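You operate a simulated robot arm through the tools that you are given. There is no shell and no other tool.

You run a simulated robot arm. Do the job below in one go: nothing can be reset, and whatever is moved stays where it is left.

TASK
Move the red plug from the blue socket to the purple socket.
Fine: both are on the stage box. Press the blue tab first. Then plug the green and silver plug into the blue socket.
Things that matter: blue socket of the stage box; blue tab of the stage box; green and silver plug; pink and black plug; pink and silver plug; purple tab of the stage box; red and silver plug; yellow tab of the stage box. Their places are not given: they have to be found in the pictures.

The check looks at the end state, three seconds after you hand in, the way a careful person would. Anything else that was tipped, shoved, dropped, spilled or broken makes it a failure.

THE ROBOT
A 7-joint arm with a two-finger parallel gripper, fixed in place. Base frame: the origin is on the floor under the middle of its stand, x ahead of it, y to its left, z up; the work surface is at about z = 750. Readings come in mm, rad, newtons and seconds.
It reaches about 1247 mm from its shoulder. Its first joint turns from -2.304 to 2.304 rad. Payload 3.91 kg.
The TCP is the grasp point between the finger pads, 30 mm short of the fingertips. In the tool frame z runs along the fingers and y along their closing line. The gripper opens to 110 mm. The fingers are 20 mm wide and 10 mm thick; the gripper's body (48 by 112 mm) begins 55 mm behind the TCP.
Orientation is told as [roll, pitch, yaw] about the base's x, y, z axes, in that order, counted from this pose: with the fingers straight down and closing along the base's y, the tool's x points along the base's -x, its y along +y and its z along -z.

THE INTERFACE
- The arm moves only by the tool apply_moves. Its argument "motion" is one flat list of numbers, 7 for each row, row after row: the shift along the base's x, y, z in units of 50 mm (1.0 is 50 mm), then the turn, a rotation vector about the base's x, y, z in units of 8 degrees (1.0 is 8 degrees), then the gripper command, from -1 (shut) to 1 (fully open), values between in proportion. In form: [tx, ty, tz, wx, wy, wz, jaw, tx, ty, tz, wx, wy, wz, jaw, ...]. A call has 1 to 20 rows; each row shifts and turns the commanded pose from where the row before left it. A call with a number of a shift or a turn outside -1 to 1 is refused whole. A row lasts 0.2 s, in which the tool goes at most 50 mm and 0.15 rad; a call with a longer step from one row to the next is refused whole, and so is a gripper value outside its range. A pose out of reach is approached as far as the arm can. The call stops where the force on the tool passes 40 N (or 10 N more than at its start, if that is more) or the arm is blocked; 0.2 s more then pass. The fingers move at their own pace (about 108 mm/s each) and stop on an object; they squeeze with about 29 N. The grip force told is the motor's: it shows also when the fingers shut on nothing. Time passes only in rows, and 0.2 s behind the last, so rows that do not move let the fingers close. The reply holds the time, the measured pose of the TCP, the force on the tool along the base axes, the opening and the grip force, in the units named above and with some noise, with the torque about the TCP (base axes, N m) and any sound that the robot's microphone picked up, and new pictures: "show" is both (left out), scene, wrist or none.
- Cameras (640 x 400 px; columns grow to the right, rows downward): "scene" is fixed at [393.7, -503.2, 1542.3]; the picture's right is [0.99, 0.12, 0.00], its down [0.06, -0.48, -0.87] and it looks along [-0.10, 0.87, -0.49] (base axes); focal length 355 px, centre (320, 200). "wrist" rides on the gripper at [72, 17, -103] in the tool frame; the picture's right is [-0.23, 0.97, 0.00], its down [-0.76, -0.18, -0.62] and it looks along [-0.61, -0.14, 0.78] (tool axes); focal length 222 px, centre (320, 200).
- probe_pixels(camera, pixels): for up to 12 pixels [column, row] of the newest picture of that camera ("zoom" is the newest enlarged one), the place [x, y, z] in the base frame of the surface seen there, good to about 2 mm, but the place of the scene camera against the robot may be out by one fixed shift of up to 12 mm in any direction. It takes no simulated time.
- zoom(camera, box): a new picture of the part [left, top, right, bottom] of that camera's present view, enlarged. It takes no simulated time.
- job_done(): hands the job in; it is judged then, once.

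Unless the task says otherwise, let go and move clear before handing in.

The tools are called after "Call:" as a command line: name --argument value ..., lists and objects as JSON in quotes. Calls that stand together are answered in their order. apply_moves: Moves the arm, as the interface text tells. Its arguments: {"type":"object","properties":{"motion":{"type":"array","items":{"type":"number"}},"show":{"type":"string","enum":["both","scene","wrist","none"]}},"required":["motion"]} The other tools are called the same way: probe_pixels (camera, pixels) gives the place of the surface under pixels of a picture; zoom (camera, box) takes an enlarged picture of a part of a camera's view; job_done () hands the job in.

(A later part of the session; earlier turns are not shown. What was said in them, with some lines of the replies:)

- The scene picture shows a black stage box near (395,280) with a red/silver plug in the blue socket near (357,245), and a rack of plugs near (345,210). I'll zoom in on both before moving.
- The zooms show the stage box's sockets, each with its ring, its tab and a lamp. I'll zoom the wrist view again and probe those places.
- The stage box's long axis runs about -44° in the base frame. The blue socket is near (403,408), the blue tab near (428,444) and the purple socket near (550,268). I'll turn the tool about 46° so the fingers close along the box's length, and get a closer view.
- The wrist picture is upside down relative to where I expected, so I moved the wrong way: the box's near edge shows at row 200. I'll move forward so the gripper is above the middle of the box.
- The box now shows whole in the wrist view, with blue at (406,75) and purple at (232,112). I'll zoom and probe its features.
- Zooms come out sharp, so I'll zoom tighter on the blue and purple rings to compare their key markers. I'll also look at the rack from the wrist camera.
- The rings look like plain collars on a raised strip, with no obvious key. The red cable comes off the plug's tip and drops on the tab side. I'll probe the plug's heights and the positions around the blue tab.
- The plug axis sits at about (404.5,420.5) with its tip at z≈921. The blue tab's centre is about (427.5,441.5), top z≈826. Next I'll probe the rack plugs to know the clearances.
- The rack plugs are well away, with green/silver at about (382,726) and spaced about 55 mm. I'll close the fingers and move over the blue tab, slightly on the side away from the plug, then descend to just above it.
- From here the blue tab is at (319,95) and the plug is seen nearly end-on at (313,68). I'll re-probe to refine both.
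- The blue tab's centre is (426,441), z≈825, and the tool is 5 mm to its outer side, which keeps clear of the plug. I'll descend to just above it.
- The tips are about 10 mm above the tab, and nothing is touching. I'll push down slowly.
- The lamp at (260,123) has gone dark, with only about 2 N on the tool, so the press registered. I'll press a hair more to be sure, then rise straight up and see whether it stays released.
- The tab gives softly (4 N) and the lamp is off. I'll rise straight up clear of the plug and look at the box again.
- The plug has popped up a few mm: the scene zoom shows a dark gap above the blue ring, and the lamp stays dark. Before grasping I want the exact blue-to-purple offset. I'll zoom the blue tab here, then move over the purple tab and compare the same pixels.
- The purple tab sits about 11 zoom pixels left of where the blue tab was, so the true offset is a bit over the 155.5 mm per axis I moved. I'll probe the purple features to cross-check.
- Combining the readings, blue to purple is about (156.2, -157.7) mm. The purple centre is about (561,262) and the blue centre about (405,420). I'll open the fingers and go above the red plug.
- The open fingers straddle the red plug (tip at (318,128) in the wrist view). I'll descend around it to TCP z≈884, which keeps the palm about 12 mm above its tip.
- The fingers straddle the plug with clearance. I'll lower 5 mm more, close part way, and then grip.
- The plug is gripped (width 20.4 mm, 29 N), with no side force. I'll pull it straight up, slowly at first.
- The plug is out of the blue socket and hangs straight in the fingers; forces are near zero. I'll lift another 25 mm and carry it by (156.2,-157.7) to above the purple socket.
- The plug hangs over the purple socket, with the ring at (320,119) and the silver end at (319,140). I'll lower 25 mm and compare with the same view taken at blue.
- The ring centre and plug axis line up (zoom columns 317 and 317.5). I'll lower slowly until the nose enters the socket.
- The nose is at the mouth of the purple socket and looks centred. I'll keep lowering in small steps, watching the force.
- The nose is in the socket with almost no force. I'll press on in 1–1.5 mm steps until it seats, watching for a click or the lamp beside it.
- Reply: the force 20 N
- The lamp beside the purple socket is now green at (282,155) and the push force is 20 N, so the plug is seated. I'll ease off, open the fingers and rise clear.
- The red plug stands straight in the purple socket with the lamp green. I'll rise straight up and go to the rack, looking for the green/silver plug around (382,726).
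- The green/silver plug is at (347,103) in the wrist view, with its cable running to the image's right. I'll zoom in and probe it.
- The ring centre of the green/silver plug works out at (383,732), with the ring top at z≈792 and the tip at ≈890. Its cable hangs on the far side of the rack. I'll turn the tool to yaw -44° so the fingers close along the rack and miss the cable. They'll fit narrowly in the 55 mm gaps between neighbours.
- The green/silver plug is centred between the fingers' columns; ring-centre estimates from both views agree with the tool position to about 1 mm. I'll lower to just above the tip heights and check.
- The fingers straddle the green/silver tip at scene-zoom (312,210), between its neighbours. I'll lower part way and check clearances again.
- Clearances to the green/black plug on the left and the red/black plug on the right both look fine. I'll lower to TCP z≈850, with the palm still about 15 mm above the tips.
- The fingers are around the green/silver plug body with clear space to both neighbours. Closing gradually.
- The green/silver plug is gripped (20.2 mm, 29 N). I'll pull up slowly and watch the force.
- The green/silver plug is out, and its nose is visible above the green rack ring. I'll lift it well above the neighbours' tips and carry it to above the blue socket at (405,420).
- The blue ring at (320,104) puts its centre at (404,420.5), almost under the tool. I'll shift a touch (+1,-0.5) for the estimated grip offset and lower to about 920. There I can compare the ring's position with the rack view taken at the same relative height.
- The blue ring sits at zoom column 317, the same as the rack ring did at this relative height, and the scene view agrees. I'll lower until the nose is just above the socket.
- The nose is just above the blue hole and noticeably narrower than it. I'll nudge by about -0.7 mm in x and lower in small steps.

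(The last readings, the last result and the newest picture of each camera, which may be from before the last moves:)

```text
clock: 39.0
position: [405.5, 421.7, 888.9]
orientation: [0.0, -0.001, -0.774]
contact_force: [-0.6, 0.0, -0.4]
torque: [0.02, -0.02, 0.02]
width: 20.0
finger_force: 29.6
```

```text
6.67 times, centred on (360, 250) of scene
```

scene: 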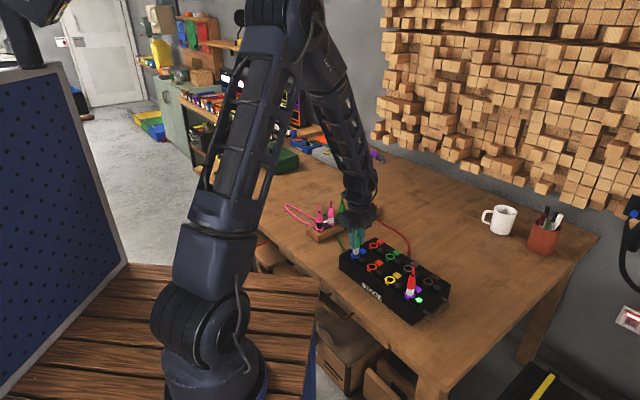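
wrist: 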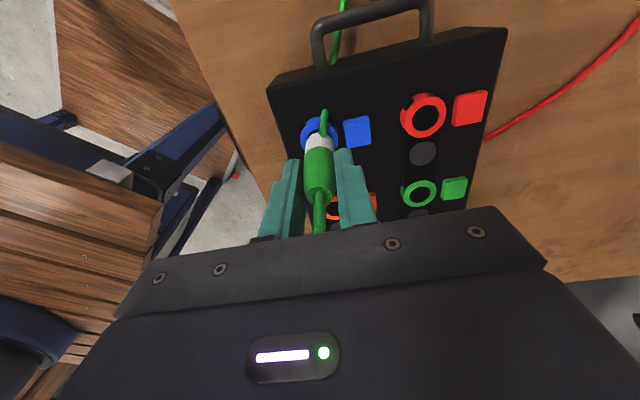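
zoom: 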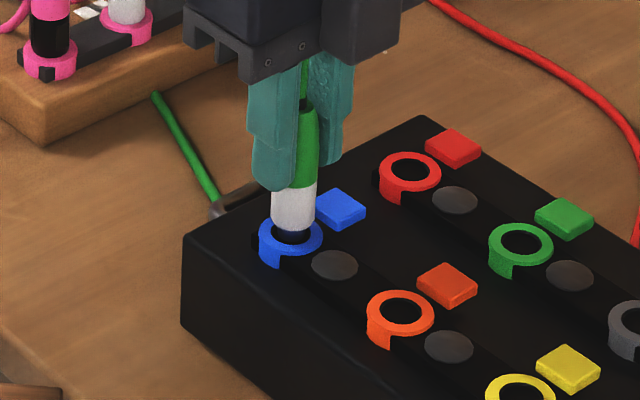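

The nose is in the mouth of the blue socket with no force yet. Continuing down in small steps.

Call:
apply_moves --motion '[-0.006, 0, -0.04, 0, 0, 0, -1, 0, 0, -0.04, 0, 0, 0, -1, 0, 0, -0.03, 0, 0, 0, -1, 0, 0, -0.02, 0, 0, 0, -1]'

Call:
zoom --camera "scene" --box '[330, 220, 390, 280]'

Call:
zoom --camera "wrist" --box '[280, 90, 360, 170]'

```text
clock: 40.0
position: [404.7, 419.5, 881.8]
orientation: [-0.002, 0.001, -0.778]
contact_force: [0.2, 0.6, -1.4]
torque: [0.0, 0.04, -0.02]
width: 20.6
finger_force: 29.1
```

scene: 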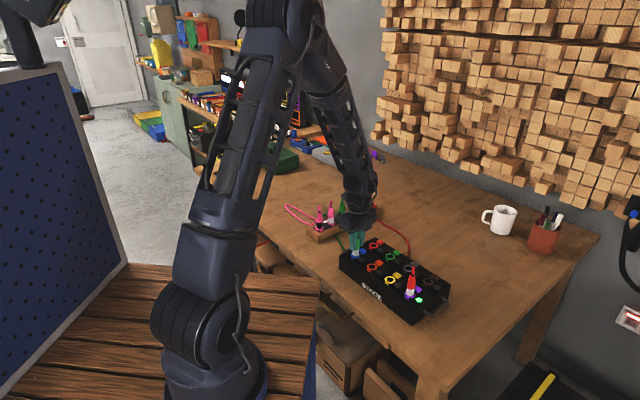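
wrist: 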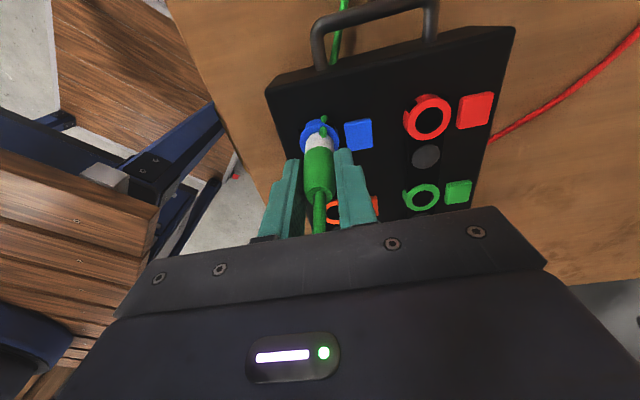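

```text
6.67 times, centred on (360, 250) of scene
```

zoom: 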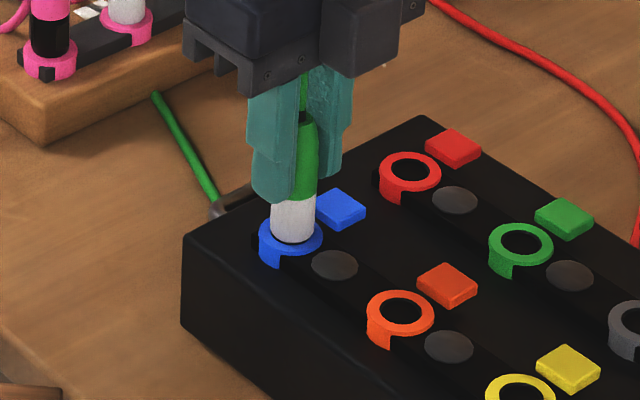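

```text
5.00 times, centred on (320, 130) of wrist
```

zoom: 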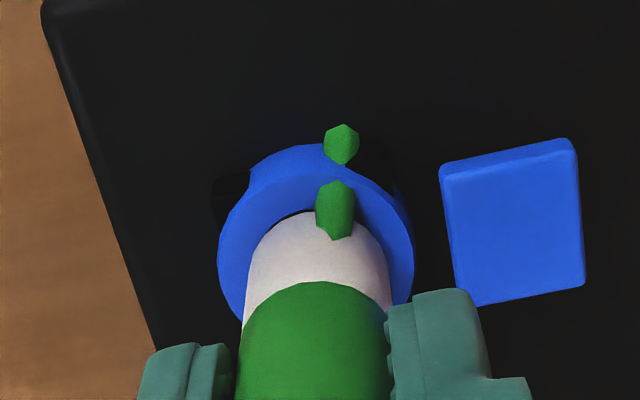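

Only about 2 mm of dark gap remains above the blue ring. I'll press down in 1–1.5 mm steps until the lamp lights.

Call:
apply_moves --motion '[0, 0, -0.03, 0, 0, 0, -1, 0, 0, -0.03, 0, 0, 0, -1, 0, 0, -0.02, 0, 0, 0, -1]'

Call:
zoom --camera "scene" --box '[330, 220, 390, 280]'

```text
clock: 40.8
position: [405.2, 419.7, 878.4]
orientation: [0.001, 0.001, -0.774]
contact_force: [0.4, -0.6, 18.2]
torque: [0.02, -0.01, -0.03]
width: 20.6
finger_force: 29.3
```

scene: 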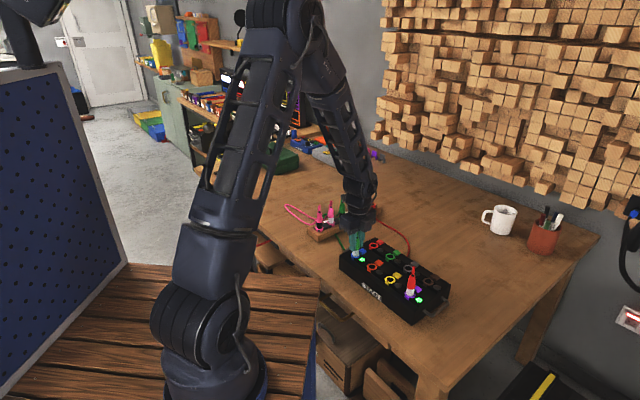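
wrist: 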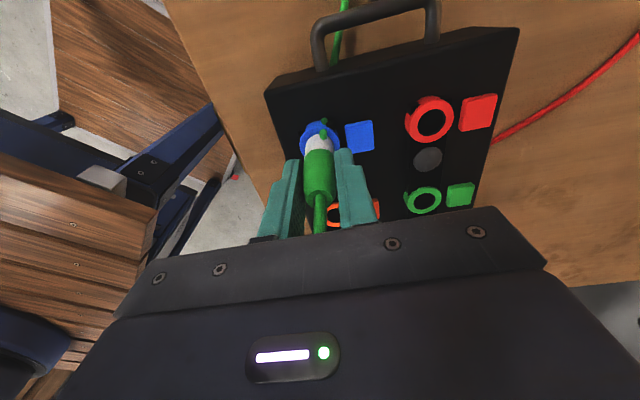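

```text
6.67 times, centred on (360, 250) of scene
```

zoom: 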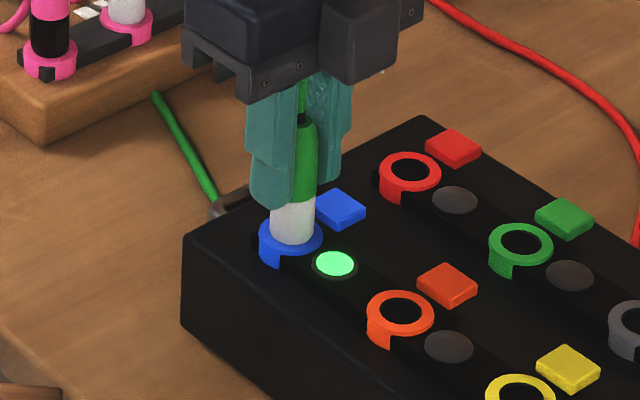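

The blue lamp is now green and the plug is flush with the ring (18 N push). I'll ease off, open the fingers and rise straight up.

Call:
apply_moves --motion '[0, 0, 0.02, 0, 0, 0, -0.6, 0, 0, 0, 0, 0, 0, -0.3, 0, 0, 0, 0, 0, 0, 0, 0, 0, 0, 0, 0, 0, 0.2, 0, 0, 0, 0, 0, 0, 0.2]'

Call:
zoom --camera "scene" --box '[320, 200, 400, 280]'

```text
clock: 42.0
position: [405.4, 418.6, 879.6]
orientation: [0.0, 0.002, -0.777]
contact_force: [-0.2, -0.8, -0.3]
torque: [0.0, 0.01, 0.02]
width: 66.0
finger_force: 0.0
```

scene: 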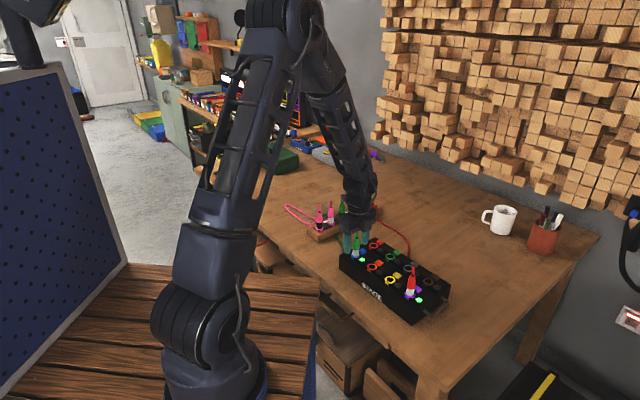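
wrist: 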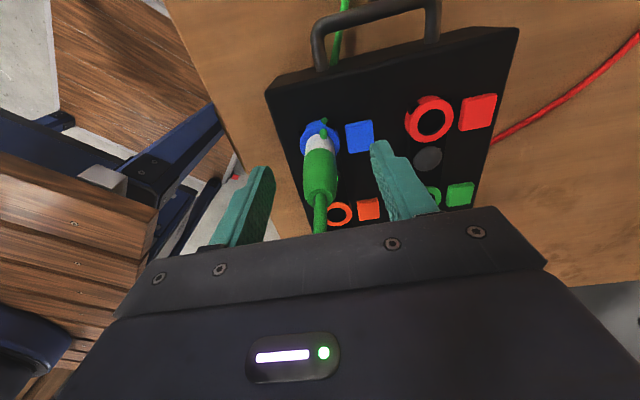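

```text
5.00 times, centred on (360, 240) of scene
```

zoom: 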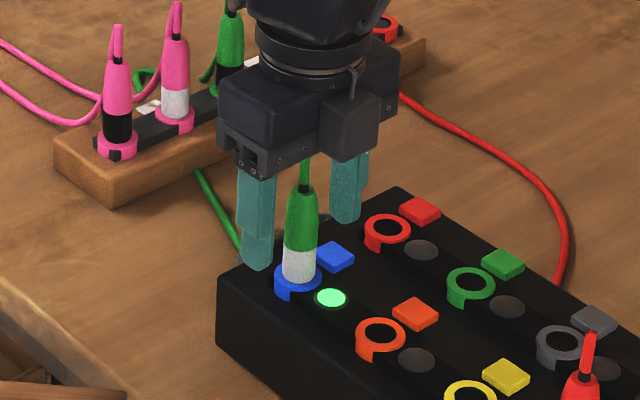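

The green/silver plug stands upright in the blue socket, fingers free, lamp green. I'll rise straight up and then back off for a final check.

Call:
apply_moves --motion '[0, 0, 0.4, 0, 0, 0, 0.2, 0, 0, 0.8, 0, 0, 0, 0.2, 0, 0, 0.9, 0, 0, 0, 0.2, 0, 0, 0.9, 0, 0, 0, 0.2, 0, 0, 0.9, 0, 0, 0, 0.2, 0, 0, 0.6, 0, 0, 0, 0.2, -0.5, 0.3, 0, 0, 0, 0, 0.2, -0.5, 0.3, 0, 0, 0, 0, 0.2, 0, 0, 0, 0, 0, 0, 0.2, 0, 0, 0, 0, 0, 0, 0.2]'

Call:
zoom --camera "scene" --box '[330, 210, 460, 330]'

Call:
zoom --camera "scene" --box '[270, 170, 400, 250]'

```text
clock: 44.2
position: [354.8, 450.9, 1104.9]
orientation: [0.0, 0.001, -0.776]
contact_force: [-0.4, -0.4, -0.3]
torque: [0.0, 0.01, 0.01]
width: 66.3
finger_force: 0.1
```

scene: 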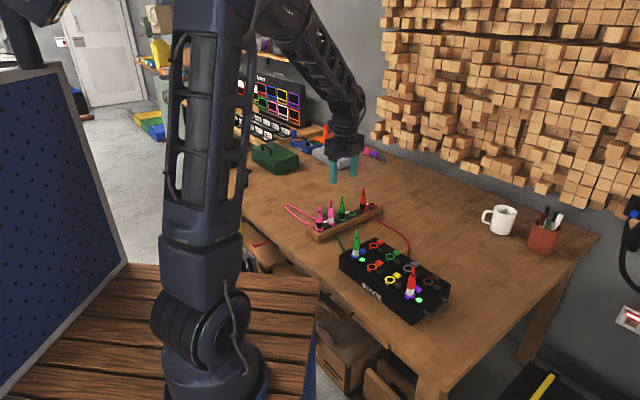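
wrist: 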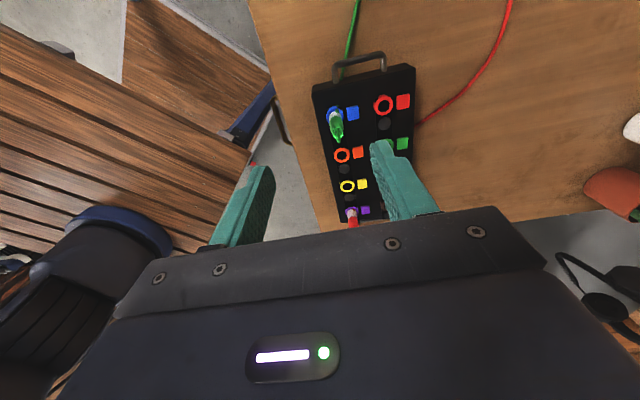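

```text
3.33 times, centred on (395, 270) of scene
```

zoom: 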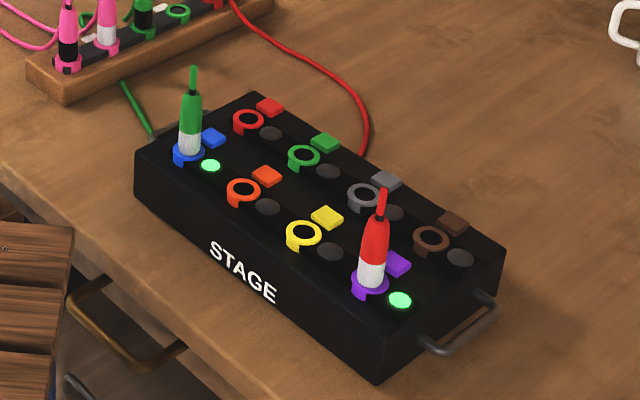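

```text
4.92 times, centred on (335, 210) of scene
```

zoom: 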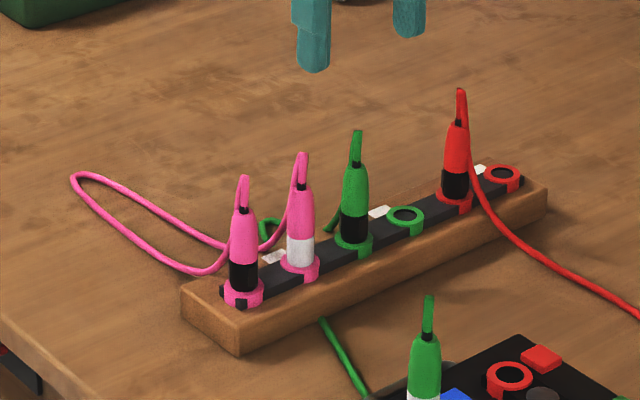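

The final pictures show red/silver upright in purple and green/silver upright in blue, both lamps green. The other rack plugs are undisturbed and the arm is clear, so I'm handing in.

Call:
job_done

```text
The job is handed in.
```

I pressed the blue tab, moved the red and silver plug from the blue socket to the purple one, and then plugged the green and silver plug into the blue socket. The job is handed in, but I haven't seen the result of the check.

- **Plugs:** both stand upright, pushed in until flush with their sockets, and the lamp beside each socket is green.
- **Blue tab:** pressing it turned the blue lamp off and the red plug popped up a few mm. It then pulled out freely.
- **Everything else:** the last pictures show the other rack plugs still standing in place and nothing tipped. The gripper is open and clear above the table.
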